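You operate a simulated robot arm through the tools that you are given. There is no shell and no other tool. Be economical: measure what you need, move in short steps, check, and stop when the job is done.

You run a simulated two-armed robot. Do the job below in one go: nothing can be reset, and whatever is moved stays where it is left.

Task
Open the desk files drawer, put both pouches from the top of the side bench away in the inside of the desk files drawer, then shut the drawer.
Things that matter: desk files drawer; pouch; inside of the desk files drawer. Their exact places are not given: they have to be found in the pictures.

The check looks at the end state, three seconds after you hand in, the way a careful person would. Anything else that was tipped, shoved, dropped, spilled or broken makes it a failure.

Robot
Two 7-joint arms with two-finger parallel grippers on one trunk, on a base that drives. Base frame: it is fixed to the floor where the robot stands at the start and does not move with it; the origin is under the middle of the robot, x ahead of it, y to its left, z up. Units: mm, degrees, N and s.
The left shoulder is at the start at [60, 143, 476], the right one opposite. Each reaches about 887 mm from its shoulder. Places, roughly: desk files drawer [700, 100, 200]; inside of the desk files drawer [700, 200, 100]; pouch [250, 1750, 1000]. Payload 1.57 kg a hand.
The TCP of each hand is the grasp point between the finger pads, 30 mm short of the fingertips. In the tool frame z runs along the fingers and y along their closing line. The gripper opens to 110 mm. The fingers are 24 mm wide and 12 mm thick; the gripper's body (48 by 112 mm) begins 78 mm behind the TCP.
Orientation is that of the tool frame in the base frame, as a unit quaternion [x, y, z, w]. With the fingers straight down and closing along the base's y, the tool's x points along the base's -x, its y along +y and its z along -z.

Tools
- The arms move only by the tool jog_arm. It takes "left_plan", "right_plan" or both (then of equal length, played together; a hand with none holds still); each is a list of rows, each a list of 7 numbers: the shift along the tool's x, y, z in units of 20 mm (1.0 is 20 mm), then the turn, a rotation vector about the tool's x, y, z in units of 5 degrees (1.0 is 5 degrees), then the finger opening in mm, from 0 to 110. In form: [[tx, ty, tz, ax, ay, az, claw], ...]. A call has 1 to 12 rows; each row shifts and turns the commanded pose from where the row before left it, along the tool's axes as they then stand. A call with a number of a shift or a turn outside -1 to 1 is refused whole. A row lasts 0.2 s, in which the tool goes at most 50 mm and 8.6 degrees; a call with a longer step from one row to the next is refused whole, and so is a gripper value outside its range. Where a pose cannot be reached the arm comes as near as it can. A force on the tool above 40 N (or 10 N above the force at the start of the call, whichever is more), or a blocked arm, ends the call early, and 0.2 s more pass. The fingers move at their own pace (about 45 mm/s each) and stop on an object; they squeeze with about 28 N. The grip force told is the motor's: it shows also when the fingers shut on nothing. Time passes only in rows, and 0.2 s behind the last, so rows that do not move let the fingers close. The reply holds the time, the measured pose of the TCP, the force on the tool along the base axes, the opening and the grip force, in the units named above and with some noise.
- Cameras (640 x 400 px; columns grow to the right, rows downward): "scene" is now at [43.4, 2.9, 1078.2]; the picture's right is [0.05, -1.00, 0.00], its down [-0.81, -0.04, -0.58] and it looks along [0.58, 0.03, -0.82] (base axes); focal length 263 px, centre (320, 200). "left" rides on the left gripper at [70, -16, -141] in its tool frame; the picture's right is [0.23, 0.97, 0.00], its down [-0.86, 0.20, -0.48] and it looks along [-0.47, 0.11, 0.88] (tool axes); focal length 222 px, centre (320, 200). "right" rides on the right gripper at [70, 16, -141] in its tool frame; the picture's right is [-0.23, 0.97, 0.00], its down [-0.86, -0.20, -0.48] and it looks along [-0.47, -0.11, 0.88] (tool axes); focal length 222 px, centre (320, 200).
- grab_frame(camera): a new picture of that camera. It takes no simulated time.
- lift_body(by): slides the trunk up (or, below 0, down) by that many mm; the arms and the scene camera ride with it, the base frame stays. It gives what a move gives, with no picture.
- roll_base(legs): drives the robot by 1 to 6 legs, each [ahead, left, turn to the left] in mm, mm and degrees, along the robot's own axes; the way and the turn of a leg run together, so that a leg with both is an arc; at most 1500 mm and 180 degrees a leg. The arms and the cameras ride along, it lands a little off, and it stops where it bumps. It gives what a move gives.
- turn_head(pan, tilt): turns the head with the scene camera to pan (to the left, within 86 degrees either way) and tilt (down, from -29 to 69), counted from straight ahead of the robot. It gives what a move gives.
- pixel_to_xyz(camera, pixels): for up to 12 pixels [column, row] of the newest picture of that camera ("zoom" is the newest enlarged one), the place [x, y, z] in the base frame of the surface seen there, good to about 2 mm. It takes no simulated time.
- inspect(camera, box): a new picture of the part [left, top, right, bottom] of that camera's present view, enlarged. It takes no simulated time.
- job_done(): hands the job in; it is judged then, once.

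Work in short steps. Measure before you move; look again where a grasp or a placing could have gone wrong, and mend it. You have 110 turns and 108 pictures in all, those below and enlarged ones among them. Open the grippers and draw the arms clear of the work before you hand the job in, unless the task says otherwise; then end with one line.

The tools are called as name(argument=value, ...) on one line, values as JSON. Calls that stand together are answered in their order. jog_arm: Moves the arms, as the interface text tells. Its arguments: {"type":"object","properties":{"left_plan":{"type":"array"},"right_plan":{"type":"array"}},"required":[]} The other tools are called the same way: lift_body (by) slides the trunk up or down; roll_base (legs) drives the base; turn_head (pan, tilt) turns the head that bears the scene camera; grab_frame (camera) takes a picture; pixel_to_xyz (camera, pixels) gives the place of the surface under pixels of a picture; inspect (camera, box) takes an enlarged picture of a part of a camera's view; job_done () hands the job in.

At the start:

```text
t: 0.0
left_eef_pos: [380.0, 88.6, 616.7]
left_orientation: [0.0, 1.0, 0.0, 0.0]
left_contact_force: [0.2, 0.2, -0.3]
left_grip_width: 110.1
left_grip_force: 0.0
right_eef_pos: [446.7, -229.3, 645.3]
right_orientation: [0.0, 1.0, 0.0, 0.0]
right_contact_force: [0.3, 0.0, 0.5]
right_grip_width: 109.9
right_grip_force: 0.0
trunk travel left (down, up): [-75.0, 515.0]
robot x, y, heading: [-0.6, 1.1, -0.1]
head pan, tilt: [2.9, 54.7]
```

scene: 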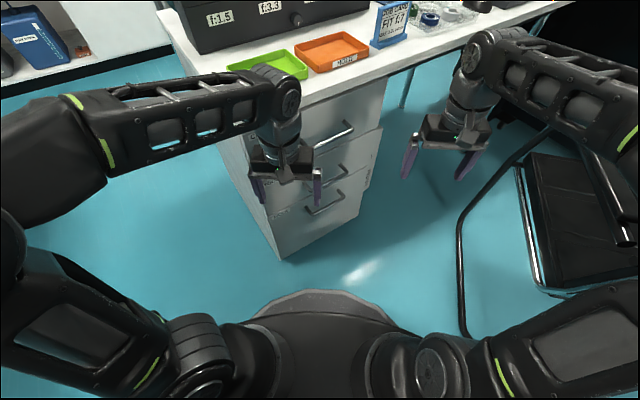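
right: 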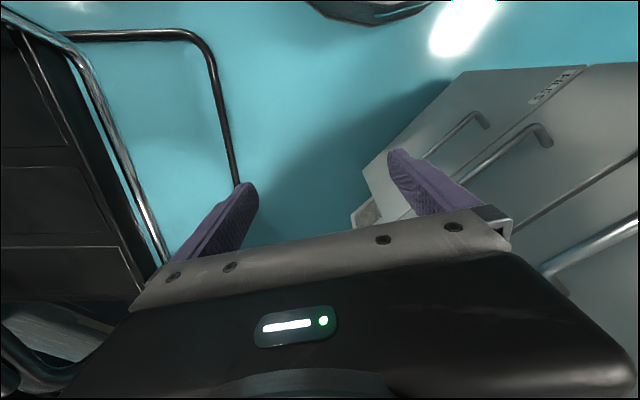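
left: 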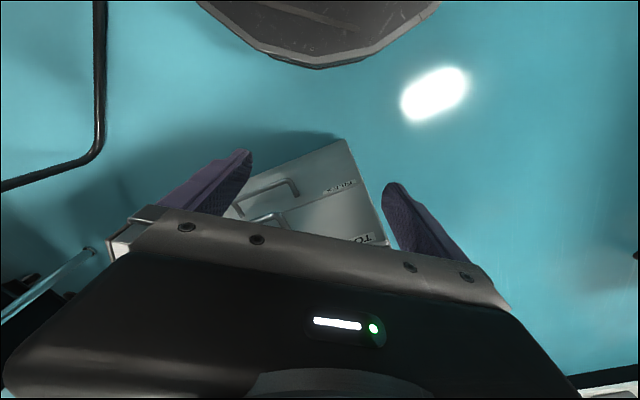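

The desk's drawer stack is around (320,180) in the scene; I look closer to read labels and find handles.

inspect(camera="scene", box=[200, 80, 400, 260])

inspect(camera="right", box=[340, 40, 640, 300])

```text
2.22 times, centred on (300, 170) of scene
```

zoom: 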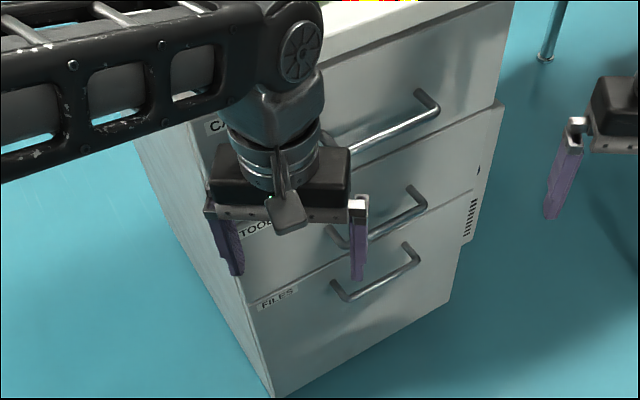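

```text
1.54 times, centred on (490, 170) of right
```

zoom: 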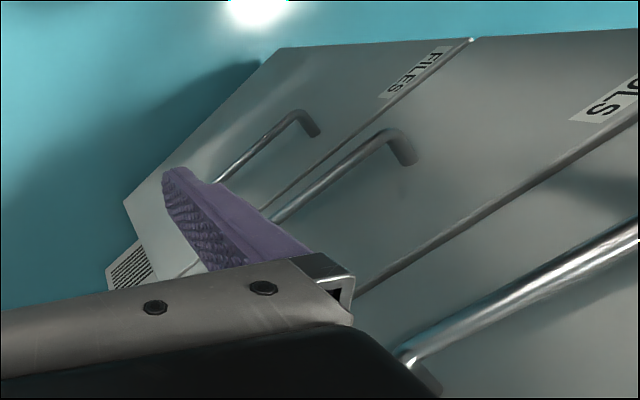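

FILES is the bottom drawer. I measure its handle and front corners.

pixel_to_xyz(camera="scene", pixels=[[307, 212], [311, 212], [326, 207], [340, 195], [342, 190], [281, 254], [270, 220], [356, 213], [362, 178], [300, 230], [340, 175], [290, 218]])

turn_head(pan=80, tilt=25)

grab_frame(camera="scene")

```text
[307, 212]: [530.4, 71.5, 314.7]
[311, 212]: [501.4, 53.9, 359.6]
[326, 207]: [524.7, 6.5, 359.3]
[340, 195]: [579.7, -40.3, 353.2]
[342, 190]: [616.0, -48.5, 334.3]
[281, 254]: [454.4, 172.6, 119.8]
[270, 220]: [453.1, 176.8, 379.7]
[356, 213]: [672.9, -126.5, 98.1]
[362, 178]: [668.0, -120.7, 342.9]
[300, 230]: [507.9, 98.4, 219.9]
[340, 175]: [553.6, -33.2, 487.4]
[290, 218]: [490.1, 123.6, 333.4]
```

```text
t: 1.5
left_eef_pos: [380.5, 88.6, 616.1]
left_orientation: [-0.001, 1.0, 0.0, 0.0]
left_contact_force: [-0.9, -0.3, 0.0]
left_grip_width: 109.8
left_grip_force: 0.1
right_eef_pos: [446.7, -228.6, 644.2]
right_orientation: [0.0, 1.0, 0.001, 0.0]
right_contact_force: [-0.1, 0.1, -0.2]
right_grip_width: 109.9
right_grip_force: 0.1
trunk travel left (down, up): [-75.0, 515.0]
robot x, y, heading: [3.4, -3.5, -0.2]
head pan, tilt: [80.0, 25.0]
```

```text
102 pictures are left
```

scene: 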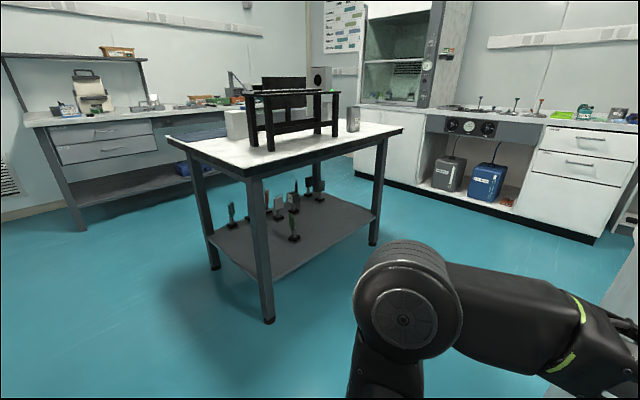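

The side bench stands to the left with a black rack on it. I zoom to find the pouches.

inspect(camera="scene", box=[160, 60, 420, 200])

inspect(camera="scene", box=[220, 70, 370, 160])

```text
2.46 times, centred on (290, 130) of scene
```

zoom: 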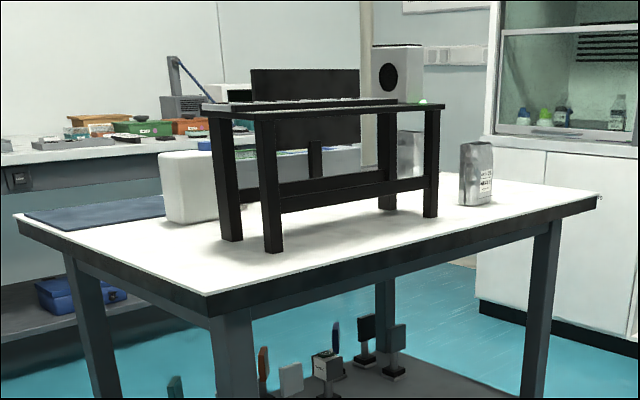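

```text
4.27 times, centred on (295, 115) of scene
```

zoom: 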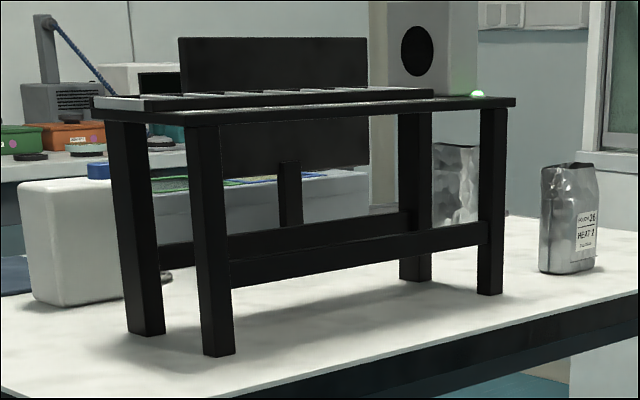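

Two silver standing pouches: one at zoom (569,225), one behind the rack at (457,185). Measure these, the rack and the table.

pixel_to_xyz(camera="zoom", pixels=[[545, 225], [590, 225], [565, 268], [557, 168], [590, 166], [455, 165], [440, 190], [474, 190], [455, 222], [490, 290], [219, 350], [512, 102]])

pixel_to_xyz(camera="scene", pixels=[[169, 138], [246, 173], [402, 129], [385, 165], [265, 300], [376, 240], [213, 265], [148, 310], [380, 330]])

```text
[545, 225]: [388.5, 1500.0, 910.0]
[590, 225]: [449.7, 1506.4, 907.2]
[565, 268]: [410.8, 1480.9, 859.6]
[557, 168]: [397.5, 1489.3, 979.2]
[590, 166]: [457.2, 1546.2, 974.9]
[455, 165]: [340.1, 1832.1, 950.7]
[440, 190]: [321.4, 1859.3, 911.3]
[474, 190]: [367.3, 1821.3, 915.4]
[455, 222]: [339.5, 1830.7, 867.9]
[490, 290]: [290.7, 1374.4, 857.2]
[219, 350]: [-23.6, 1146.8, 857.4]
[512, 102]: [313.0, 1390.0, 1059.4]
```

```text
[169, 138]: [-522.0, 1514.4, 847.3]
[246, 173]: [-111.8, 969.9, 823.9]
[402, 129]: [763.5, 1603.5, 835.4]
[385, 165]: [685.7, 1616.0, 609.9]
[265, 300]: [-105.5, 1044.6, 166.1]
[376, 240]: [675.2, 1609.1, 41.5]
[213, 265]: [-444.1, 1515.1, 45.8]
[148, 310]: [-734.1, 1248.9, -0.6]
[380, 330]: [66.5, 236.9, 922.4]
```

Pouches at about (420,1500) and (345,1840); bench and desk are both rotated ~36°. Before moving the base I check the right side for obstacles (black thing near there).

turn_head(pan=-60, tilt=50)

grab_frame(camera="scene")

```text
t: 3.7
left_eef_pos: [379.8, 88.6, 615.4]
left_orientation: [0.0, 1.0, 0.001, 0.001]
left_contact_force: [-0.3, -0.4, 0.1]
left_grip_width: 110.0
left_grip_force: 0.0
right_eef_pos: [446.1, -229.6, 645.0]
right_orientation: [0.0, 1.0, 0.0, 0.0]
right_contact_force: [0.6, 0.3, 0.6]
right_grip_width: 110.0
right_grip_force: 0.1
trunk travel left (down, up): [-75.0, 515.0]
robot x, y, heading: [-0.1, -0.9, 0.2]
head pan, tilt: [-60.0, 50.0]
```

```text
99 pictures are left
```

scene: 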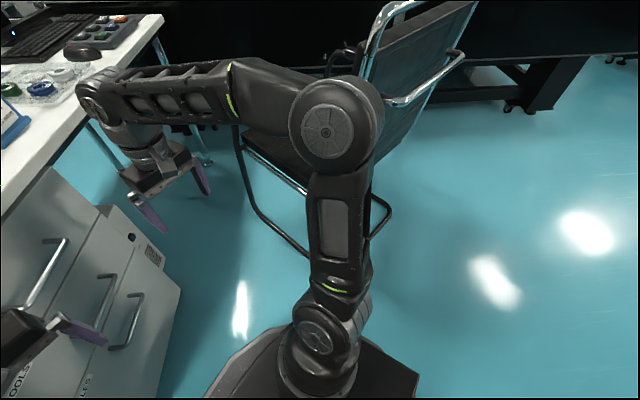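

A chair stands there. I measure its near points and the robot base rim.

pixel_to_xyz(camera="scene", pixels=[[236, 130], [250, 200], [305, 253], [388, 212], [260, 155], [400, 100], [462, 55], [372, 55], [210, 392], [280, 330], [415, 380], [160, 370]])

pixel_to_xyz(camera="scene", pixels=[[140, 295], [110, 348], [128, 320], [112, 275], [62, 240], [148, 245], [178, 290], [100, 205], [5, 220], [60, 130]])

```text
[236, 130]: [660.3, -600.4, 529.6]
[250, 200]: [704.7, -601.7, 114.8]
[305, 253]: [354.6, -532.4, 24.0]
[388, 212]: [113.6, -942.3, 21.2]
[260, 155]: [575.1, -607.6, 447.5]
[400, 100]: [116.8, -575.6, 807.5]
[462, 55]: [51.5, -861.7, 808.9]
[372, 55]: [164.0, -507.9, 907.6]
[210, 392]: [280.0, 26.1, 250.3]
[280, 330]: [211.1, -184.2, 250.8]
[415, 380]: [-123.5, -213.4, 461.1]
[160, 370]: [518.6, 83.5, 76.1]
```

```text
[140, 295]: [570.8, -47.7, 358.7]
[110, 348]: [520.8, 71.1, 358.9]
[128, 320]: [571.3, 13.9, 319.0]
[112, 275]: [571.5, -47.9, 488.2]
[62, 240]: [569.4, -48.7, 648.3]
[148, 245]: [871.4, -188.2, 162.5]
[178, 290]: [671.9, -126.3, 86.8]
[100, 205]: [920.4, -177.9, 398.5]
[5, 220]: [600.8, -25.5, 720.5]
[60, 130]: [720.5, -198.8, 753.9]
```

The chair limits the right side, so I back up straight, turn to face the drawer (36°), then shift right to stand a bit left of the drawer axis.

roll_base(legs=[[-260, 0, 0], [0, 0, 36], [-40, -170, 0]])

turn_head(pan=-20, tilt=40)

grab_frame(camera="scene")

```text
t: 8.4
left_eef_pos: [58.4, 134.4, 616.1]
left_orientation: [-0.31, 0.951, 0.0, 0.0]
left_contact_force: [-0.4, -0.6, 0.5]
left_grip_width: 110.1
left_grip_force: 0.0
right_eef_pos: [298.5, -82.8, 643.7]
right_orientation: [-0.309, 0.951, 0.0, 0.0]
right_contact_force: [1.1, -0.2, -1.0]
right_grip_width: 110.1
right_grip_force: 0.1
trunk travel left (down, up): [-75.0, 515.0]
robot x, y, heading: [-197.3, -159.4, 35.8]
head pan, tilt: [-60.0, 50.0]
```

```text
t: 9.5
left_eef_pos: [56.8, 135.1, 616.0]
left_orientation: [-0.31, 0.951, 0.0, 0.0]
left_contact_force: [-0.4, -0.5, 0.0]
left_grip_width: 109.9
left_grip_force: 0.0
right_eef_pos: [298.4, -83.3, 644.0]
right_orientation: [-0.31, 0.951, -0.001, 0.001]
right_contact_force: [-0.2, 0.4, -0.6]
right_grip_width: 109.7
right_grip_force: 0.1
trunk travel left (down, up): [-75.0, 515.0]
robot x, y, heading: [-193.8, -163.0, 36.2]
head pan, tilt: [-20.0, 40.0]
```

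```text
98 pictures are left
```

scene: 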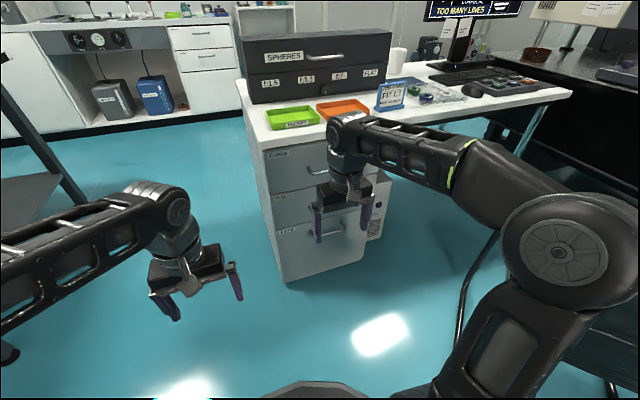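

Now facing the drawer. I rotate the right hand to point forward (about tool y by −90°), while staying in place.

jog_arm(right_plan=[[0, 0, 0, 0, -1, 0, 60], [0, 0, 0, 0, -1, 0, 60], [0, 0, 0, 0, -1, 0, 60], [0, 0, 0, 0, -1, 0, 60], [0, 0, 0, 0, -1, 0, 60], [0, 0, 0, 0, -1, 0, 60], [0, 0, 0, 0, -1, 0, 60], [0, 0, 0, 0, -1, 0, 60], [0, 0, 0, 0, -1, 0, 60], [0, 0, 0, 0, -1, 0, 60], [0, 0, 0, 0, -1, 0, 60], [0, 0, 0, 0, -1, 0, 60]])

jog_arm(right_plan=[[0, 0, 0, 0, -1, 0, 60], [0, 0, 0, 0, -1, 0, 60], [0, 0, 0, 0, -1, 0, 60], [0, 0, 0, 0, -1, 0, 60], [0, 0, 0, 0, -1, 0, 60], [0, 0, 0, 0, -1, 0, 60], [0, 0, 0, 0, 0, 1, 60], [0, 0, 0, 0, 0, 1, 60], [0, 0, 0, 0, 0, 1, 60], [0, 0, 0, 0, 0, 1, 60], [0, 0, 0, 0, 0, 1, 60], [0, 0, 0, 0, 0, 1, 60]])

jog_arm(right_plan=[[0, 0, 0, 0, 0, 1, 60], [0, 0, 0, 0, 0, 1, 60], [0, 0, 0, 0, 0, 1, 60], [0, 0, 0, 0, 0, 1, 60], [0, 0, 0, 0, 0, 1, 60], [0, 0, 0, 0, 0, 1, 60], [0, 0, 0, 0, 0, 1, 60], [0, 0, 0, 0, 0, 1, 60], [0, 0, 0, 0, 0, 1, 60], [0, 0, 0, 0, 0, 1, 60], [0, 0, 0, 0, 0, 1, 60], [0, 0, 0, 0, 0, 1, 60]])

grab_frame(camera="scene")

```text
t: 12.1
left_eef_pos: [57.6, 134.6, 615.5]
left_orientation: [-0.31, 0.951, 0.0, 0.0]
left_contact_force: [-0.1, -1.1, 0.4]
left_grip_width: 110.0
left_grip_force: 0.1
right_eef_pos: [318.3, -74.2, 662.2]
right_orientation: [-0.268, 0.823, 0.156, 0.475]
right_contact_force: [-0.4, -0.4, 0.3]
right_grip_width: 60.0
right_grip_force: 0.0
right hand out of reach, approached as far as the arm can: row 11, 12
trunk travel left (down, up): [-75.0, 515.0]
robot x, y, heading: [-197.3, -163.6, 35.8]
head pan, tilt: [-20.0, 40.0]
```

```text
t: 14.7
left_eef_pos: [57.6, 133.8, 616.1]
left_orientation: [-0.31, 0.951, 0.0, 0.0]
left_contact_force: [0.3, 0.8, -1.0]
left_grip_width: 109.9
left_grip_force: 0.1
right_eef_pos: [385.4, -42.1, 705.8]
right_orientation: [-0.038, 0.706, 0.387, 0.592]
right_contact_force: [0.9, -0.2, 0.1]
right_grip_width: 60.0
right_grip_force: 0.0
right hand out of reach, approached as far as the arm can: row 1, 2, 3, 4, 5, 6
trunk travel left (down, up): [-75.0, 515.0]
robot x, y, heading: [-198.4, -160.8, 36.0]
head pan, tilt: [-20.0, 40.0]
```

```text
t: 17.3
left_eef_pos: [57.1, 133.8, 616.2]
left_orientation: [-0.31, 0.951, -0.001, 0.0]
left_contact_force: [0.0, -0.6, -0.2]
left_grip_width: 110.0
left_grip_force: 0.1
right_eef_pos: [385.1, -41.6, 706.3]
right_orientation: [0.321, 0.63, 0.631, 0.32]
right_contact_force: [-1.1, 0.4, -0.5]
right_grip_width: 59.9
right_grip_force: 0.0
trunk travel left (down, up): [-75.0, 515.0]
robot x, y, heading: [-195.3, -156.9, 36.0]
head pan, tilt: [-20.0, 40.0]
```

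```text
97 pictures are left
```

scene: 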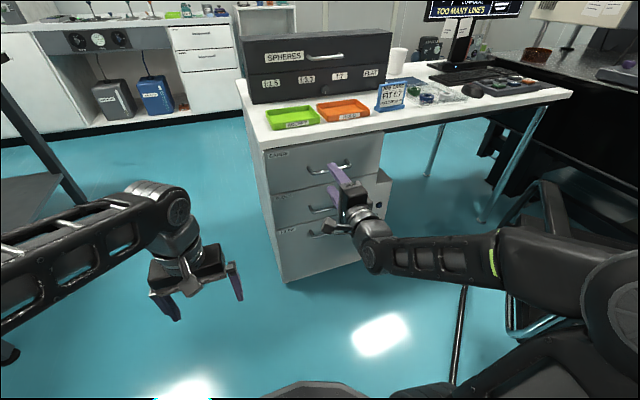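

The hand is horizontal with the closing line vertical. I lower it in front of the FILES handle, keeping back from the face.

jog_arm(right_plan=[[-0.25, -1, 0, 0, 0, 0, 60], [-0.25, -1, 0, 0, 0, 0, 60], [-0.25, -1, 0, 0, 0, 0, 60], [-0.25, -1, 0, 0, 0, 0, 60], [-0.25, -1, 0, 0, 0, 0, 60], [-0.25, -1, 0, 0, 0, 0, 60], [-0.25, -1, 0, 0, 0, 0, 60], [-0.25, -1, 0, 0, 0, 0, 60], [-0.25, -1, 0, 0, 0, 0, 60], [-0.25, -1, 0, 0, 0, 0, 60]])

jog_arm(right_plan=[[0, -1, 0, 0, 0, 0, 60], [0, -1, 0, 0, 0, 0, 60], [0, -1, 0, 0, 0, 0, 60], [0, -1, 0, 0, 0, 0, 60], [0, -1, 0, 0, 0, 0, 60], [0, -1, 0, 0, 0, 0, 60], [0, -1, 0, 0, 0, 0, 60]])

grab_frame(camera="scene")

grab_frame(camera="right")

```text
t: 19.5
left_eef_pos: [58.8, 134.7, 615.3]
left_orientation: [-0.31, 0.951, 0.0, 0.001]
left_contact_force: [0.2, -0.1, 0.8]
left_grip_width: 109.8
left_grip_force: 0.1
right_eef_pos: [420.3, -80.4, 505.1]
right_orientation: [0.32, 0.631, 0.63, 0.32]
right_contact_force: [0.1, 0.2, 0.6]
right_grip_width: 59.9
right_grip_force: 0.0
right hand out of reach, approached as far as the arm can: row 1, 3
trunk travel left (down, up): [-75.0, 515.0]
robot x, y, heading: [-200.3, -162.8, 36.3]
head pan, tilt: [-20.0, 40.0]
```

```text
t: 21.1
left_eef_pos: [57.0, 135.4, 616.0]
left_orientation: [-0.31, 0.951, 0.0, 0.0]
left_contact_force: [0.0, -0.3, -0.2]
left_grip_width: 110.1
left_grip_force: 0.0
right_eef_pos: [420.9, -80.4, 366.2]
right_orientation: [0.32, 0.63, 0.631, 0.321]
right_contact_force: [0.6, 0.1, 0.7]
right_grip_width: 60.0
right_grip_force: 0.1
trunk travel left (down, up): [-75.0, 515.0]
robot x, y, heading: [-199.5, -160.0, 36.0]
head pan, tilt: [-20.0, 40.0]
```

```text
96 pictures are left
```

scene: 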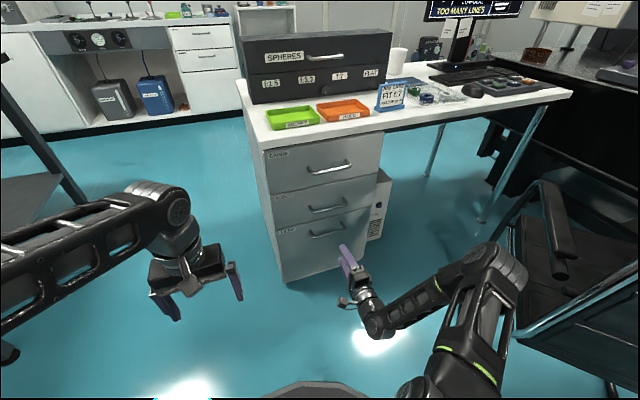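

```text
95 pictures are left
```

right: 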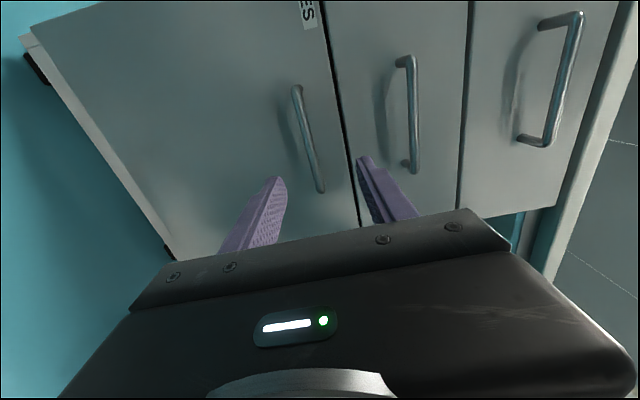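

Good view of the FILES handle in the right camera, from (297,90) to (320,190). I measure it and the face.

pixel_to_xyz(camera="right", pixels=[[297, 91], [302, 113], [308, 137], [314, 160], [320, 187], [230, 120], [250, 60], [320, 100], [140, 150], [336, 130]])

pixel_to_xyz(camera="scene", pixels=[[312, 235], [327, 232], [342, 228], [300, 260], [285, 255]])

```text
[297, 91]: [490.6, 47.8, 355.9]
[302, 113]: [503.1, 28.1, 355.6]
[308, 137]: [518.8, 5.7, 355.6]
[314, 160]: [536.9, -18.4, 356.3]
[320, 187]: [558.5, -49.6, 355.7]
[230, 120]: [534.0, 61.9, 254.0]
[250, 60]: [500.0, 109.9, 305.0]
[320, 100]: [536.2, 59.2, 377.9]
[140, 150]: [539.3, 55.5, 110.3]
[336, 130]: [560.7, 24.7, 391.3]
```

```text
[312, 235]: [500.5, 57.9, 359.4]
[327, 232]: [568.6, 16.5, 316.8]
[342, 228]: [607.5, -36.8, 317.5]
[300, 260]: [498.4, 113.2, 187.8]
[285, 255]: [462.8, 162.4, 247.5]
```

The bar is centred at u≈427, v≈−309, z≈356 with the face ~42 mm behind. I drop 10 mm and advance ~127 mm, then close.

jog_arm(right_plan=[[0, -0.5, 0.5, 0, 0, 0, 60], [0, 0, 1, 0, 0, 0, 60], [0, 0, 1, 0, 0, 0, 60], [0, 0, 1, 0, 0, 0, 60], [0, 0, 1, 0, 0, 0, 60], [0, 0, 1, 0, 0, 0, 60], [0, 0, 0.85, 0, 0, 0, 60]])

grab_frame(camera="right")

```text
t: 22.7
left_eef_pos: [58.7, 135.7, 616.6]
left_orientation: [-0.309, 0.951, 0.0, 0.0]
left_contact_force: [0.5, -0.4, 0.3]
left_grip_width: 109.9
left_grip_force: 0.1
right_eef_pos: [525.3, -3.9, 355.7]
right_orientation: [0.32, 0.631, 0.63, 0.32]
right_contact_force: [0.2, -0.9, 0.1]
right_grip_width: 60.0
right_grip_force: 0.1
trunk travel left (down, up): [-75.0, 515.0]
robot x, y, heading: [-194.8, -163.4, 36.2]
head pan, tilt: [-20.0, 40.0]
```

```text
94 pictures are left
```

right: 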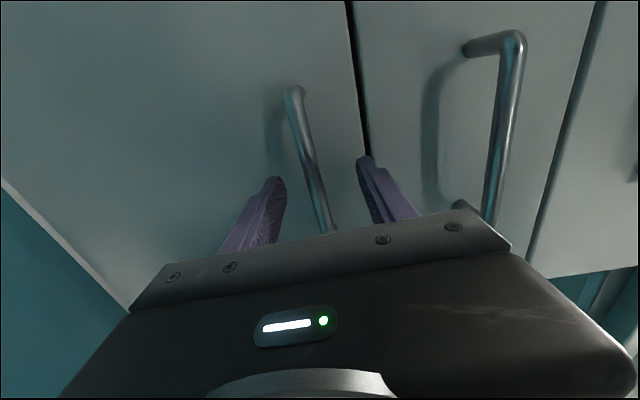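

The bar runs between the fingers. I close on it.

jog_arm(right_plan=[[0, 0, 0, 0, 0, 0, 0], [0, 0, 0, 0, 0, 0, 0], [0, 0, 0, 0, 0, 0, 0], [0, 0, 0, 0, 0, 0, 0], [0, 0, 0, 0, 0, 0, 0]])

```text
t: 23.9
left_eef_pos: [59.3, 135.6, 614.9]
left_orientation: [-0.309, 0.951, -0.001, -0.001]
left_contact_force: [-1.2, -0.2, -0.3]
left_grip_width: 109.9
left_grip_force: 0.1
right_eef_pos: [522.7, -3.8, 353.1]
right_orientation: [0.322, 0.632, 0.629, 0.319]
right_contact_force: [-2.2, -0.1, -13.0]
right_grip_width: 12.0
right_grip_force: 28.9
trunk travel left (down, up): [-75.0, 515.0]
robot x, y, heading: [-196.6, -162.7, 36.4]
head pan, tilt: [-20.0, 40.0]
```

Gripped the bar (12 mm). I pull back with the arm.

jog_arm(right_plan=[[0, 0, -0.4, 0, 0, 0, 0], [0, 0, -0.6, 0, 0, 0, 0], [0, 0, -0.6, 0, 0, 0, 0], [0, 0, -0.6, 0, 0, 0, 0], [0, 0, -0.6, 0, 0, 0, 0], [0, 0, -0.6, 0, 0, 0, 0], [0, 0, -0.6, 0, 0, 0, 0], [0, 0, -0.6, 0, 0, 0, 0], [0, 0, -0.6, 0, 0, 0, 0], [0, 0, -0.6, 0, 0, 0, 0]])

grab_frame(camera="scene")

```text
t: 26.1
left_eef_pos: [58.6, 134.5, 614.8]
left_orientation: [-0.31, 0.951, 0.0, 0.0]
left_contact_force: [0.4, 0.3, 0.4]
left_grip_width: 110.1
left_grip_force: 0.1
right_eef_pos: [429.2, -73.1, 354.7]
right_orientation: [0.322, 0.633, 0.628, 0.318]
right_contact_force: [-4.0, 5.2, -24.1]
right_grip_width: 11.9
right_grip_force: 29.2
trunk travel left (down, up): [-75.0, 515.0]
robot x, y, heading: [-196.6, -162.5, 36.1]
head pan, tilt: [-20.0, 40.0]
```

```text
93 pictures are left
```

scene: 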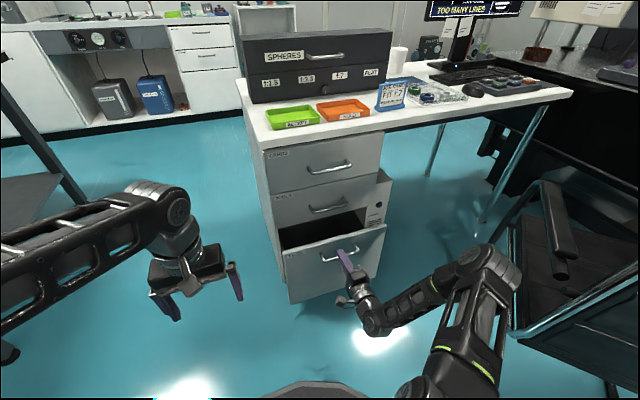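

The drawer slides out (116 mm so far). I ease the vertical load and pull further.

jog_arm(right_plan=[[0, -0.1, -0.4, 0, 0, 0, 0], [0, 0, -0.6, 0, 0, 0, 0], [0, 0, -0.6, 0, 0, 0, 0], [0, 0, -0.6, 0, 0, 0, 0], [0, 0, -0.6, 0, 0, 0, 0], [0, 0, -0.6, 0, 0, 0, 0], [0, 0, -0.6, 0, 0, 0, 0], [0, 0, -0.6, 0, 0, 0, 0], [0, 0, -0.6, 0, 0, 0, 0], [0, 0, -0.6, 0, 0, 0, 0]])

grab_frame(camera="scene")

```text
t: 28.3
left_eef_pos: [57.5, 137.0, 615.1]
left_orientation: [-0.31, 0.951, -0.002, -0.001]
left_contact_force: [-0.4, -0.4, 0.1]
left_grip_width: 110.2
left_grip_force: 0.0
right_eef_pos: [336.8, -140.2, 354.6]
right_orientation: [0.32, 0.632, 0.629, 0.32]
right_contact_force: [-2.8, 6.9, -17.4]
right_grip_width: 11.9
right_grip_force: 29.3
trunk travel left (down, up): [-75.0, 515.0]
robot x, y, heading: [-195.8, -160.3, 36.1]
head pan, tilt: [-20.0, 40.0]
```

```text
92 pictures are left
```

scene: 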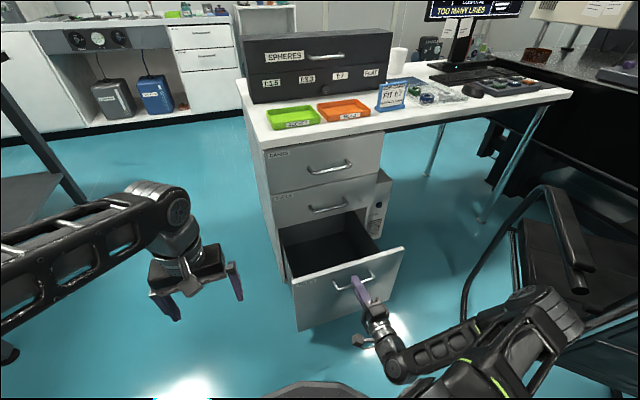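

230 mm open and the elbow is nearing the chair, so I pull the last part by backing the base.

roll_base(legs=[[-80, 0, 0]])

grab_frame(camera="scene")

```text
t: 29.3
left_eef_pos: [-5.3, 87.8, 616.6]
left_orientation: [-0.31, 0.951, 0.0, 0.0]
left_contact_force: [-0.9, -0.7, -0.6]
left_grip_width: 110.2
left_grip_force: 0.1
right_eef_pos: [271.8, -188.6, 354.4]
right_orientation: [0.32, 0.632, 0.631, 0.318]
right_contact_force: [-9.7, 12.4, -14.7]
right_grip_width: 11.8
right_grip_force: 29.1
trunk travel left (down, up): [-75.0, 515.0]
robot x, y, heading: [-267.0, -205.7, 35.8]
head pan, tilt: [-20.0, 40.0]
```

```text
91 pictures are left
```

scene: 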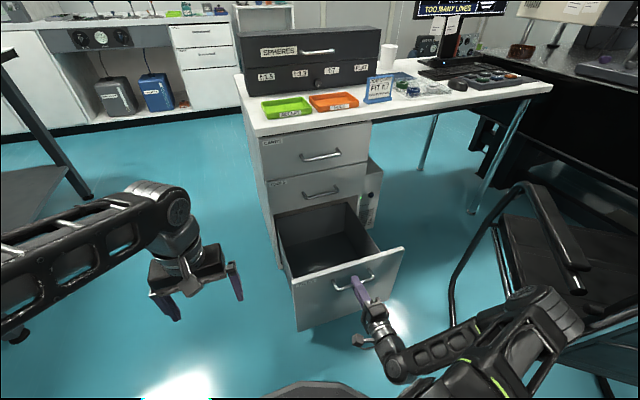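

Now ~310 mm open, enough. I release and measure the drawer interior plus elbow-to-chair clearance.

jog_arm(right_plan=[[0, 0, 0, 0, 0, 0, 50], [0, 0, 0, 0, 0, 0, 50], [0, 0, 0, 0, 0, 0, 50], [0, 0, 0, 0, 0, 0, 50]])

pixel_to_xyz(camera="scene", pixels=[[310, 265], [350, 245], [295, 275], [395, 252], [300, 240], [330, 215], [545, 300], [580, 325], [555, 230], [520, 250], [455, 290], [600, 370]])

```text
t: 30.3
left_eef_pos: [-8.3, 86.9, 614.8]
left_orientation: [-0.309, 0.951, 0.001, 0.001]
left_contact_force: [0.3, 0.1, 0.4]
left_grip_width: 110.0
left_grip_force: 0.1
right_eef_pos: [270.7, -188.6, 353.8]
right_orientation: [0.32, 0.631, 0.63, 0.319]
right_contact_force: [0.4, 0.4, 0.7]
right_grip_width: 49.7
right_grip_force: 0.1
trunk travel left (down, up): [-75.0, 515.0]
robot x, y, heading: [-258.9, -209.2, 36.0]
head pan, tilt: [-20.0, 40.0]
```

```text
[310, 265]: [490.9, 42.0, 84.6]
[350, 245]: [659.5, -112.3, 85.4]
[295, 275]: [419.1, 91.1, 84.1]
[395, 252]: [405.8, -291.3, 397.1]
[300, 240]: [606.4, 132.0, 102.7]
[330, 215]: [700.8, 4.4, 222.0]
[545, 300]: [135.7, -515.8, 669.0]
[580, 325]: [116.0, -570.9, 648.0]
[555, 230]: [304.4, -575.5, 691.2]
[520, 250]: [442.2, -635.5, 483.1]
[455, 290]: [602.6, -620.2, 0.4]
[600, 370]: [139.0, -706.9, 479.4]
```

The elbow is close to the chair; I look that way before moving.

turn_head(pan=-70, tilt=40)

grab_frame(camera="scene")

```text
t: 31.5
left_eef_pos: [-5.9, 87.2, 616.4]
left_orientation: [-0.31, 0.951, 0.0, 0.0]
left_contact_force: [0.5, 0.0, 0.3]
left_grip_width: 109.9
left_grip_force: 0.0
right_eef_pos: [270.0, -187.7, 354.4]
right_orientation: [0.321, 0.631, 0.631, 0.318]
right_contact_force: [-1.1, -0.5, 0.6]
right_grip_width: 50.1
right_grip_force: 0.0
trunk travel left (down, up): [-75.0, 515.0]
robot x, y, heading: [-262.0, -207.5, 36.0]
head pan, tilt: [-70.0, 40.0]
```

```text
90 pictures are left
```

scene: 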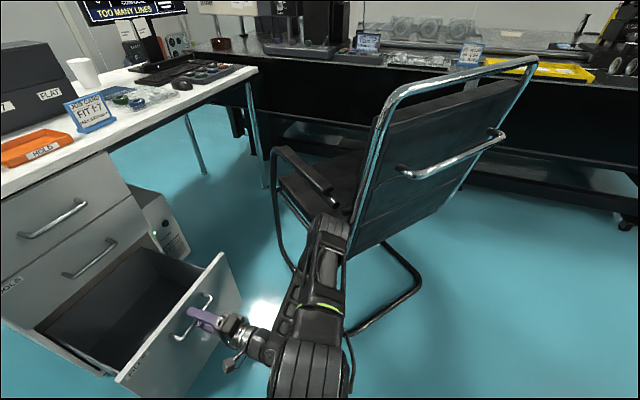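

pixel_to_xyz(camera="scene", pixels=[[335, 225], [348, 222], [345, 255], [330, 205], [320, 195], [365, 195], [375, 140], [360, 230], [300, 170], [350, 345]])

inspect(camera="scene", box=[260, 140, 440, 280])

```text
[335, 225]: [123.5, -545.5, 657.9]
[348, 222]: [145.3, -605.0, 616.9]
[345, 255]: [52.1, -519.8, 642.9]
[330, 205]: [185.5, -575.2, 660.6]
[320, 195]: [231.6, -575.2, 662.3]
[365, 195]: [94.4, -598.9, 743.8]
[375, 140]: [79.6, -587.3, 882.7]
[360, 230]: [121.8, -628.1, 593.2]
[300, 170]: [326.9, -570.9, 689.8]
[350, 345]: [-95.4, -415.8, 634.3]
```

```text
2.86 times, centred on (350, 210) of scene
```

zoom: 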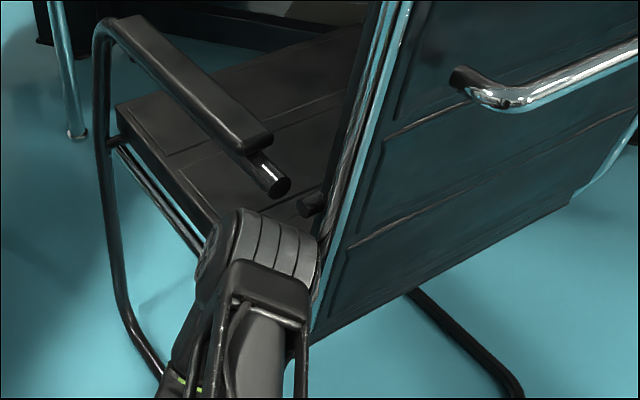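

I measure the gap between elbow and chair more closely.

pixel_to_xyz(camera="zoom", pixels=[[300, 240], [312, 265], [290, 300], [327, 245], [318, 300], [312, 325], [350, 170], [308, 207], [270, 180], [235, 215], [330, 270], [345, 200]])

```text
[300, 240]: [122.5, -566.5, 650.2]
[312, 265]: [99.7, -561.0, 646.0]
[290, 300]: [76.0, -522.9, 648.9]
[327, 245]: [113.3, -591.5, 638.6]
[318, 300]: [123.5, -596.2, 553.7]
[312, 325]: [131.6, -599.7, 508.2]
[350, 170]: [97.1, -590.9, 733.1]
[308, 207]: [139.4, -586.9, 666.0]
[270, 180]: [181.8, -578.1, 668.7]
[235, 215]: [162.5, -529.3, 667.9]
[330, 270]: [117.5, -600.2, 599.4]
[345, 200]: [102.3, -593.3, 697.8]
```

Only ~20 mm gap, so straight retreat would brush the chair. I'll re-grip, push back in by 40 mm (moves the elbow away), release, then slide left and retreat.

jog_arm(right_plan=[[0, 0, 0, 0, 0, 0, 0], [0, 0, 0, 0, 0, 0, 0], [0, 0, 0, 0, 0, 0, 0], [0, 0, 0, 0, 0, 0, 0]])

roll_base(legs=[[40, 0, 0]])

jog_arm(right_plan=[[0, 0, 0, 0, 0, 0, 50], [0, 0, 0, 0, 0, 0, 50], [0, 0, 0, 0, 0, 0, 50], [0, 0, 0, 0, 0, 0, 50]])

roll_base(legs=[[0, 28, 0], [-55, 0, 0]])

grab_frame(camera="right")

grab_frame(camera="scene")

```text
t: 32.5
left_eef_pos: [-7.0, 87.4, 616.2]
left_orientation: [-0.309, 0.951, 0.0, 0.001]
left_contact_force: [-0.6, 0.7, 1.0]
left_grip_width: 110.0
left_grip_force: 0.0
right_eef_pos: [270.8, -187.2, 353.4]
right_orientation: [0.32, 0.632, 0.63, 0.318]
right_contact_force: [-0.8, -0.4, -3.4]
right_grip_width: 11.5
right_grip_force: 29.5
trunk travel left (down, up): [-75.0, 515.0]
robot x, y, heading: [-264.2, -211.7, 36.1]
head pan, tilt: [-70.0, 40.0]
```

```text
t: 33.4
left_eef_pos: [26.1, 111.3, 616.1]
left_orientation: [-0.31, 0.951, 0.0, 0.0]
left_contact_force: [0.1, 0.2, -0.5]
left_grip_width: 110.1
left_grip_force: 0.0
right_eef_pos: [303.5, -164.1, 354.3]
right_orientation: [0.321, 0.632, 0.629, 0.319]
right_contact_force: [-2.1, 0.7, -4.5]
right_grip_width: 11.9
right_grip_force: 29.2
trunk travel left (down, up): [-75.0, 515.0]
robot x, y, heading: [-227.9, -182.6, 36.1]
head pan, tilt: [-70.0, 40.0]
```

```text
t: 34.4
left_eef_pos: [26.0, 110.7, 617.0]
left_orientation: [-0.311, 0.951, 0.001, 0.0]
left_contact_force: [0.1, 0.5, 0.7]
left_grip_width: 109.9
left_grip_force: 0.1
right_eef_pos: [303.3, -165.2, 354.4]
right_orientation: [0.321, 0.632, 0.629, 0.319]
right_contact_force: [0.1, -0.2, -0.2]
right_grip_width: 50.3
right_grip_force: 0.1
trunk travel left (down, up): [-75.0, 515.0]
robot x, y, heading: [-227.6, -182.5, 35.9]
head pan, tilt: [-70.0, 40.0]
```

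```text
t: 35.8
left_eef_pos: [-34.2, 102.4, 616.2]
left_orientation: [-0.31, 0.951, 0.0, 0.0]
left_contact_force: [1.0, 0.6, 0.2]
left_grip_width: 109.9
left_grip_force: 0.1
right_eef_pos: [243.4, -173.3, 353.1]
right_orientation: [0.321, 0.631, 0.63, 0.318]
right_contact_force: [0.2, -0.9, 0.0]
right_grip_width: 50.1
right_grip_force: 0.1
trunk travel left (down, up): [-75.0, 515.0]
robot x, y, heading: [-288.4, -193.4, 36.0]
head pan, tilt: [-70.0, 40.0]
```

```text
88 pictures are left
```

right: 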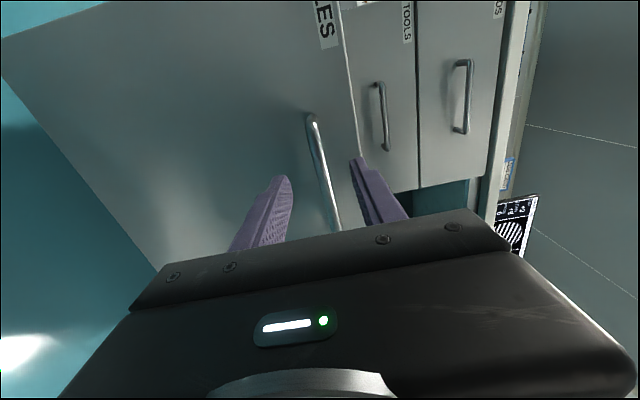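

```text
87 pictures are left
```

scene: 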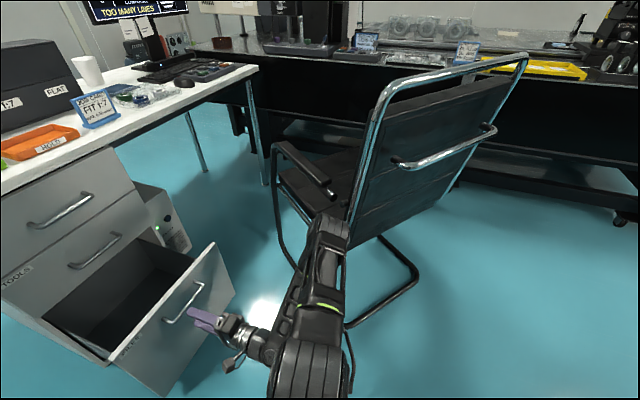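

Fingers are clear of the bar by ~20 mm. I slide left away from chair and drawer, then measure the way ahead.

roll_base(legs=[[0, 400, 0]])

jog_arm(right_plan=[[0, 0.8, 0, 1, 0, 0, 50], [0, 0.8, 0, 1, 0, 0, 50], [0, 0.8, 0, 1, 0, 0, 50], [0, 0.8, 0, 1, 0, 0, 50], [0, 0.8, 0, 1, 0, 0, 50], [0, 0.8, 0, 1, 0, 0, 50], [0, 0.8, 0, 1, 0, 0, 50], [0, 0.8, 0, 1, 0, 0, 50], [0, 0.8, 0, 1, 0, 0, 50], [0, 0, -0.8, 1, 0, 0, 50], [0, 0, -0.8, 1, 0, 0, 50], [0, 0, -0.8, 1, 0, 0, 50]])

jog_arm(right_plan=[[0, 0, -0.8, 1, 0, 0, 50], [0, 0, -0.8, 1, 0, 0, 50], [0, 0, -0.8, 1, 0, 0, 50], [0, 0, -0.8, 1, 0, 0, 50], [0, 0, -0.8, 1, 0, 0, 50], [0, 0, -0.8, 1, 0, 0, 50]])

turn_head(pan=20, tilt=20)

grab_frame(camera="scene")

```text
t: 37.9
left_eef_pos: [-235.2, 374.0, 616.0]
left_orientation: [-0.321, 0.947, 0.0, 0.0]
left_contact_force: [-0.4, 0.3, 0.1]
left_grip_width: 109.9
left_grip_force: 0.0
right_eef_pos: [49.7, 104.9, 354.7]
right_orientation: [0.314, 0.636, 0.633, 0.311]
right_contact_force: [-0.1, 0.1, -0.5]
right_grip_width: 50.3
right_grip_force: 0.1
trunk travel left (down, up): [-75.0, 515.0]
robot x, y, heading: [-482.5, 71.3, 37.4]
head pan, tilt: [-70.0, 40.0]
stopped in leg 1: the robot was blocked; the commanded pose is now the measured one
```

```text
t: 40.5
left_eef_pos: [-235.5, 373.7, 615.9]
left_orientation: [-0.321, 0.947, 0.0, 0.0]
left_contact_force: [0.3, 0.3, -0.2]
left_grip_width: 110.2
left_grip_force: 0.0
right_eef_pos: [111.6, 114.3, 481.7]
right_orientation: [0.425, 0.847, 0.273, 0.164]
right_contact_force: [0.0, 0.3, -0.2]
right_grip_width: 49.9
right_grip_force: 0.1
right hand out of reach, approached as far as the arm can: row 3, 4, 5, 10, 11, 12
trunk travel left (down, up): [-75.0, 515.0]
robot x, y, heading: [-478.6, 74.1, 37.6]
head pan, tilt: [-70.0, 40.0]
```

```text
t: 41.9
left_eef_pos: [-235.6, 373.7, 617.1]
left_orientation: [-0.322, 0.947, 0.0, 0.0]
left_contact_force: [0.3, 0.6, 0.4]
left_grip_width: 109.8
left_grip_force: 0.2
right_eef_pos: [81.4, 95.6, 563.5]
right_orientation: [0.453, 0.889, 0.044, 0.048]
right_contact_force: [0.0, -0.3, 0.3]
right_grip_width: 49.9
right_grip_force: 0.0
right hand out of reach, approached as far as the arm can: row 1
trunk travel left (down, up): [-75.0, 515.0]
robot x, y, heading: [-479.4, 72.0, 37.3]
head pan, tilt: [-70.0, 40.0]
```

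```text
t: 43.6
left_eef_pos: [-235.4, 374.8, 616.6]
left_orientation: [-0.322, 0.947, 0.0, 0.0]
left_contact_force: [-0.6, -0.3, -0.3]
left_grip_width: 110.0
left_grip_force: 0.0
right_eef_pos: [80.9, 96.0, 563.0]
right_orientation: [0.453, 0.889, 0.045, 0.048]
right_contact_force: [0.0, -0.6, 0.1]
right_grip_width: 50.2
right_grip_force: 0.1
trunk travel left (down, up): [-75.0, 515.0]
robot x, y, heading: [-481.2, 74.7, 37.5]
head pan, tilt: [20.0, 20.0]
```

```text
86 pictures are left
```

scene: 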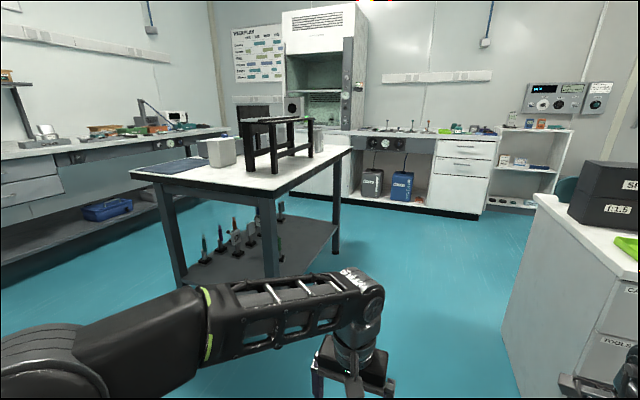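

The base was blocked on the left; I look to that side to see what it met.

turn_head(pan=86, tilt=45)

grab_frame(camera="scene")

turn_head(pan=-86, tilt=45)

grab_frame(camera="scene")

```text
t: 44.9
left_eef_pos: [-234.1, 373.3, 615.9]
left_orientation: [-0.322, 0.947, 0.0, 0.0]
left_contact_force: [0.1, -0.4, 0.1]
left_grip_width: 110.0
left_grip_force: 0.0
right_eef_pos: [81.4, 94.7, 563.2]
right_orientation: [0.453, 0.889, 0.045, 0.048]
right_contact_force: [0.8, 0.4, -0.2]
right_grip_width: 49.9
right_grip_force: 0.0
trunk travel left (down, up): [-75.0, 515.0]
robot x, y, heading: [-483.0, 70.9, 37.6]
head pan, tilt: [85.9, 45.0]
```

```text
85 pictures are left
```

scene: 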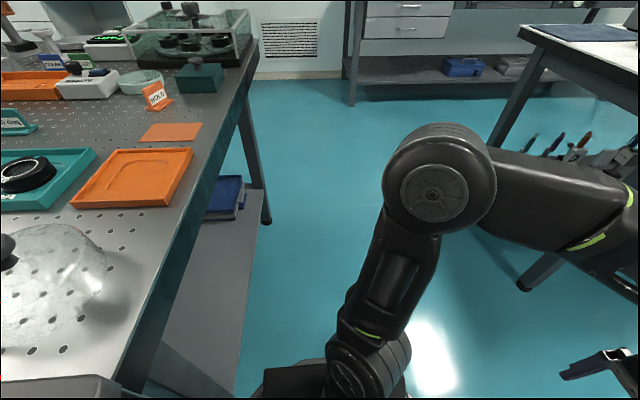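

```text
t: 47.5
left_eef_pos: [-234.6, 373.6, 616.6]
left_orientation: [-0.321, 0.947, 0.0, 0.0]
left_contact_force: [0.7, 0.2, -0.5]
left_grip_width: 110.0
left_grip_force: 0.1
right_eef_pos: [81.4, 96.2, 564.7]
right_orientation: [0.452, 0.889, 0.045, 0.048]
right_contact_force: [0.1, 0.2, -0.3]
right_grip_width: 49.9
right_grip_force: 0.1
trunk travel left (down, up): [-75.0, 515.0]
robot x, y, heading: [-483.3, 70.3, 37.1]
head pan, tilt: [-85.9, 45.0]
```

```text
84 pictures are left
```

scene: 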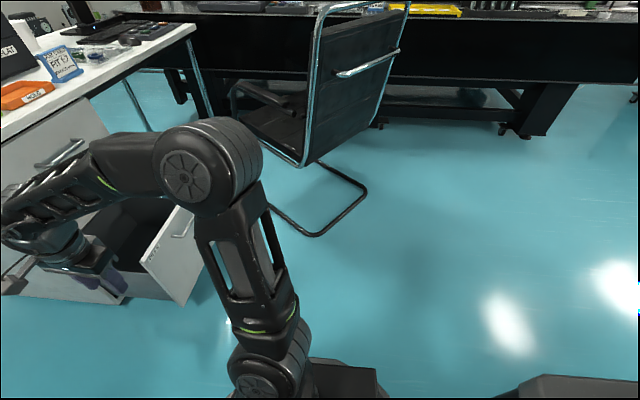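

I bumped the bench behind me. I move forward away from it, raise the trunk, then turn toward the side bench in open floor.

roll_base(legs=[[450, -60, -1.3]])

lift_body(by=500)

roll_base(legs=[[0, 0, 90]])

turn_head(pan=-30, tilt=35)

grab_frame(camera="scene")

```text
t: 50.3
left_eef_pos: [167.4, 588.4, 615.9]
left_orientation: [-0.31, 0.951, -0.001, 0.0]
left_contact_force: [-0.2, -0.3, -0.3]
left_grip_width: 110.1
left_grip_force: 0.1
right_eef_pos: [477.1, 301.2, 563.8]
right_orientation: [0.463, 0.884, 0.044, 0.049]
right_contact_force: [0.5, -0.4, 0.3]
right_grip_width: 50.2
right_grip_force: 0.0
trunk travel left (down, up): [-75.0, 515.0]
robot x, y, heading: [-86.3, 290.9, 36.1]
head pan, tilt: [-85.9, 45.0]
```

```text
refused: 500 is not a number from -400 to 400
```

```text
t: 54.5
left_eef_pos: [-381.1, 549.3, 615.1]
left_orientation: [0.89, -0.456, 0.0, 0.0]
left_contact_force: [0.3, -0.4, -0.2]
left_grip_width: 110.3
left_grip_force: 0.1
right_eef_pos: [-93.0, 855.1, 562.8]
right_orientation: [-0.295, 0.953, 0.067, 0.004]
right_contact_force: [0.5, 0.7, 0.1]
right_grip_width: 50.2
right_grip_force: 0.0
trunk travel left (down, up): [-75.0, 515.0]
robot x, y, heading: [-87.8, 285.1, 125.3]
head pan, tilt: [-85.9, 45.0]
```

```text
t: 55.7
left_eef_pos: [-381.7, 549.0, 616.0]
left_orientation: [0.889, -0.457, 0.0, 0.0]
left_contact_force: [-0.7, -0.3, 0.6]
left_grip_width: 109.9
left_grip_force: 0.0
right_eef_pos: [-93.2, 855.6, 562.2]
right_orientation: [-0.294, 0.953, 0.066, 0.004]
right_contact_force: [-0.3, 0.7, -0.4]
right_grip_width: 50.2
right_grip_force: 0.1
trunk travel left (down, up): [-75.0, 515.0]
robot x, y, heading: [-83.0, 292.8, 125.6]
head pan, tilt: [-30.0, 35.0]
```

```text
83 pictures are left
```

scene: 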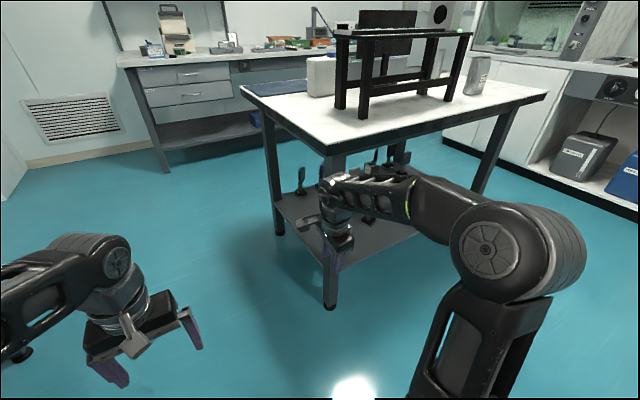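

Lift was refused (>400), but the turn went fine. I back off ~60 mm and lift in two steps.

roll_base(legs=[[-60, 0, 0.5]])

lift_body(by=300)

lift_body(by=200)

turn_head(pan=-60, tilt=30)

grab_frame(camera="scene")

```text
t: 56.7
left_eef_pos: [-347.8, 496.7, 615.4]
left_orientation: [0.892, -0.453, 0.001, 0.0]
left_contact_force: [1.0, -0.6, 0.0]
left_grip_width: 109.9
left_grip_force: 0.1
right_eef_pos: [-61.3, 807.4, 563.3]
right_orientation: [-0.298, 0.952, 0.067, 0.004]
right_contact_force: [-0.2, -0.4, -0.5]
right_grip_width: 50.2
right_grip_force: 0.0
trunk travel left (down, up): [-75.0, 515.0]
robot x, y, heading: [-47.0, 242.8, 125.8]
head pan, tilt: [-30.0, 35.0]
```

```text
t: 59.7
left_eef_pos: [-347.9, 496.9, 917.0]
left_orientation: [0.892, -0.453, 0.0, 0.0]
left_contact_force: [0.4, 0.0, 0.1]
left_grip_width: 110.0
left_grip_force: 0.0
right_eef_pos: [-61.9, 806.5, 862.8]
right_orientation: [-0.298, 0.952, 0.066, 0.004]
right_contact_force: [-0.4, 0.6, -0.4]
right_grip_width: 50.0
right_grip_force: 0.0
trunk travel left (down, up): [-375.0, 215.0]
robot x, y, heading: [-48.8, 242.5, 126.0]
head pan, tilt: [-30.0, 35.0]
```

```text
t: 61.9
left_eef_pos: [-347.9, 497.0, 1115.9]
left_orientation: [0.892, -0.453, 0.0, -0.001]
left_contact_force: [0.2, 0.5, 0.1]
left_grip_width: 109.6
left_grip_force: 0.1
right_eef_pos: [-60.7, 806.3, 1062.8]
right_orientation: [-0.297, 0.953, 0.065, 0.004]
right_contact_force: [-1.2, -0.5, -0.3]
right_grip_width: 50.0
right_grip_force: 0.0
trunk travel left (down, up): [-575.0, 15.0]
robot x, y, heading: [-49.1, 243.8, 125.9]
head pan, tilt: [-30.0, 35.0]
```

```text
t: 62.8
left_eef_pos: [-347.4, 495.7, 1116.7]
left_orientation: [0.892, -0.452, 0.0, 0.0]
left_contact_force: [0.2, 0.2, 0.0]
left_grip_width: 110.2
left_grip_force: 0.0
right_eef_pos: [-61.8, 805.6, 1063.4]
right_orientation: [-0.298, 0.952, 0.066, 0.003]
right_contact_force: [-0.2, 0.3, -0.4]
right_grip_width: 49.9
right_grip_force: 0.1
trunk travel left (down, up): [-575.0, 15.0]
robot x, y, heading: [-47.9, 240.6, 125.8]
head pan, tilt: [-60.0, 30.0]
```

```text
82 pictures are left
```

scene: 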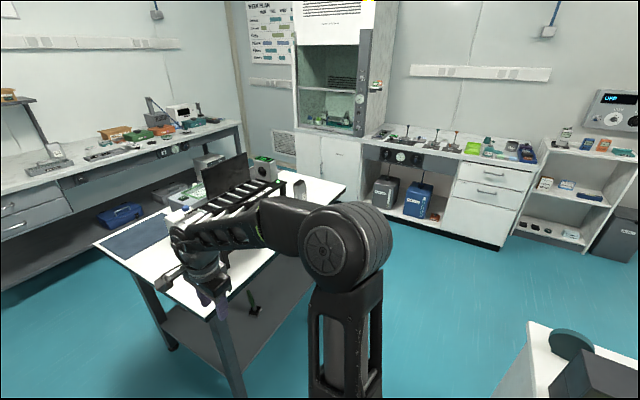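

Path to the right looks open; I measure the far counter's front edge and the desk's corner.

pixel_to_xyz(camera="scene", pixels=[[440, 222], [500, 245], [440, 150], [380, 135], [535, 325], [505, 395], [345, 183], [301, 190]])

```text
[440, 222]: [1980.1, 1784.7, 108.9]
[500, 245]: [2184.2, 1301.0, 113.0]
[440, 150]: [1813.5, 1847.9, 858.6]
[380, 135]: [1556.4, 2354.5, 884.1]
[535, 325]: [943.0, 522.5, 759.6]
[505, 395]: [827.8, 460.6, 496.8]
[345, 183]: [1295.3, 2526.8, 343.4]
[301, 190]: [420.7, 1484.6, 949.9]
```

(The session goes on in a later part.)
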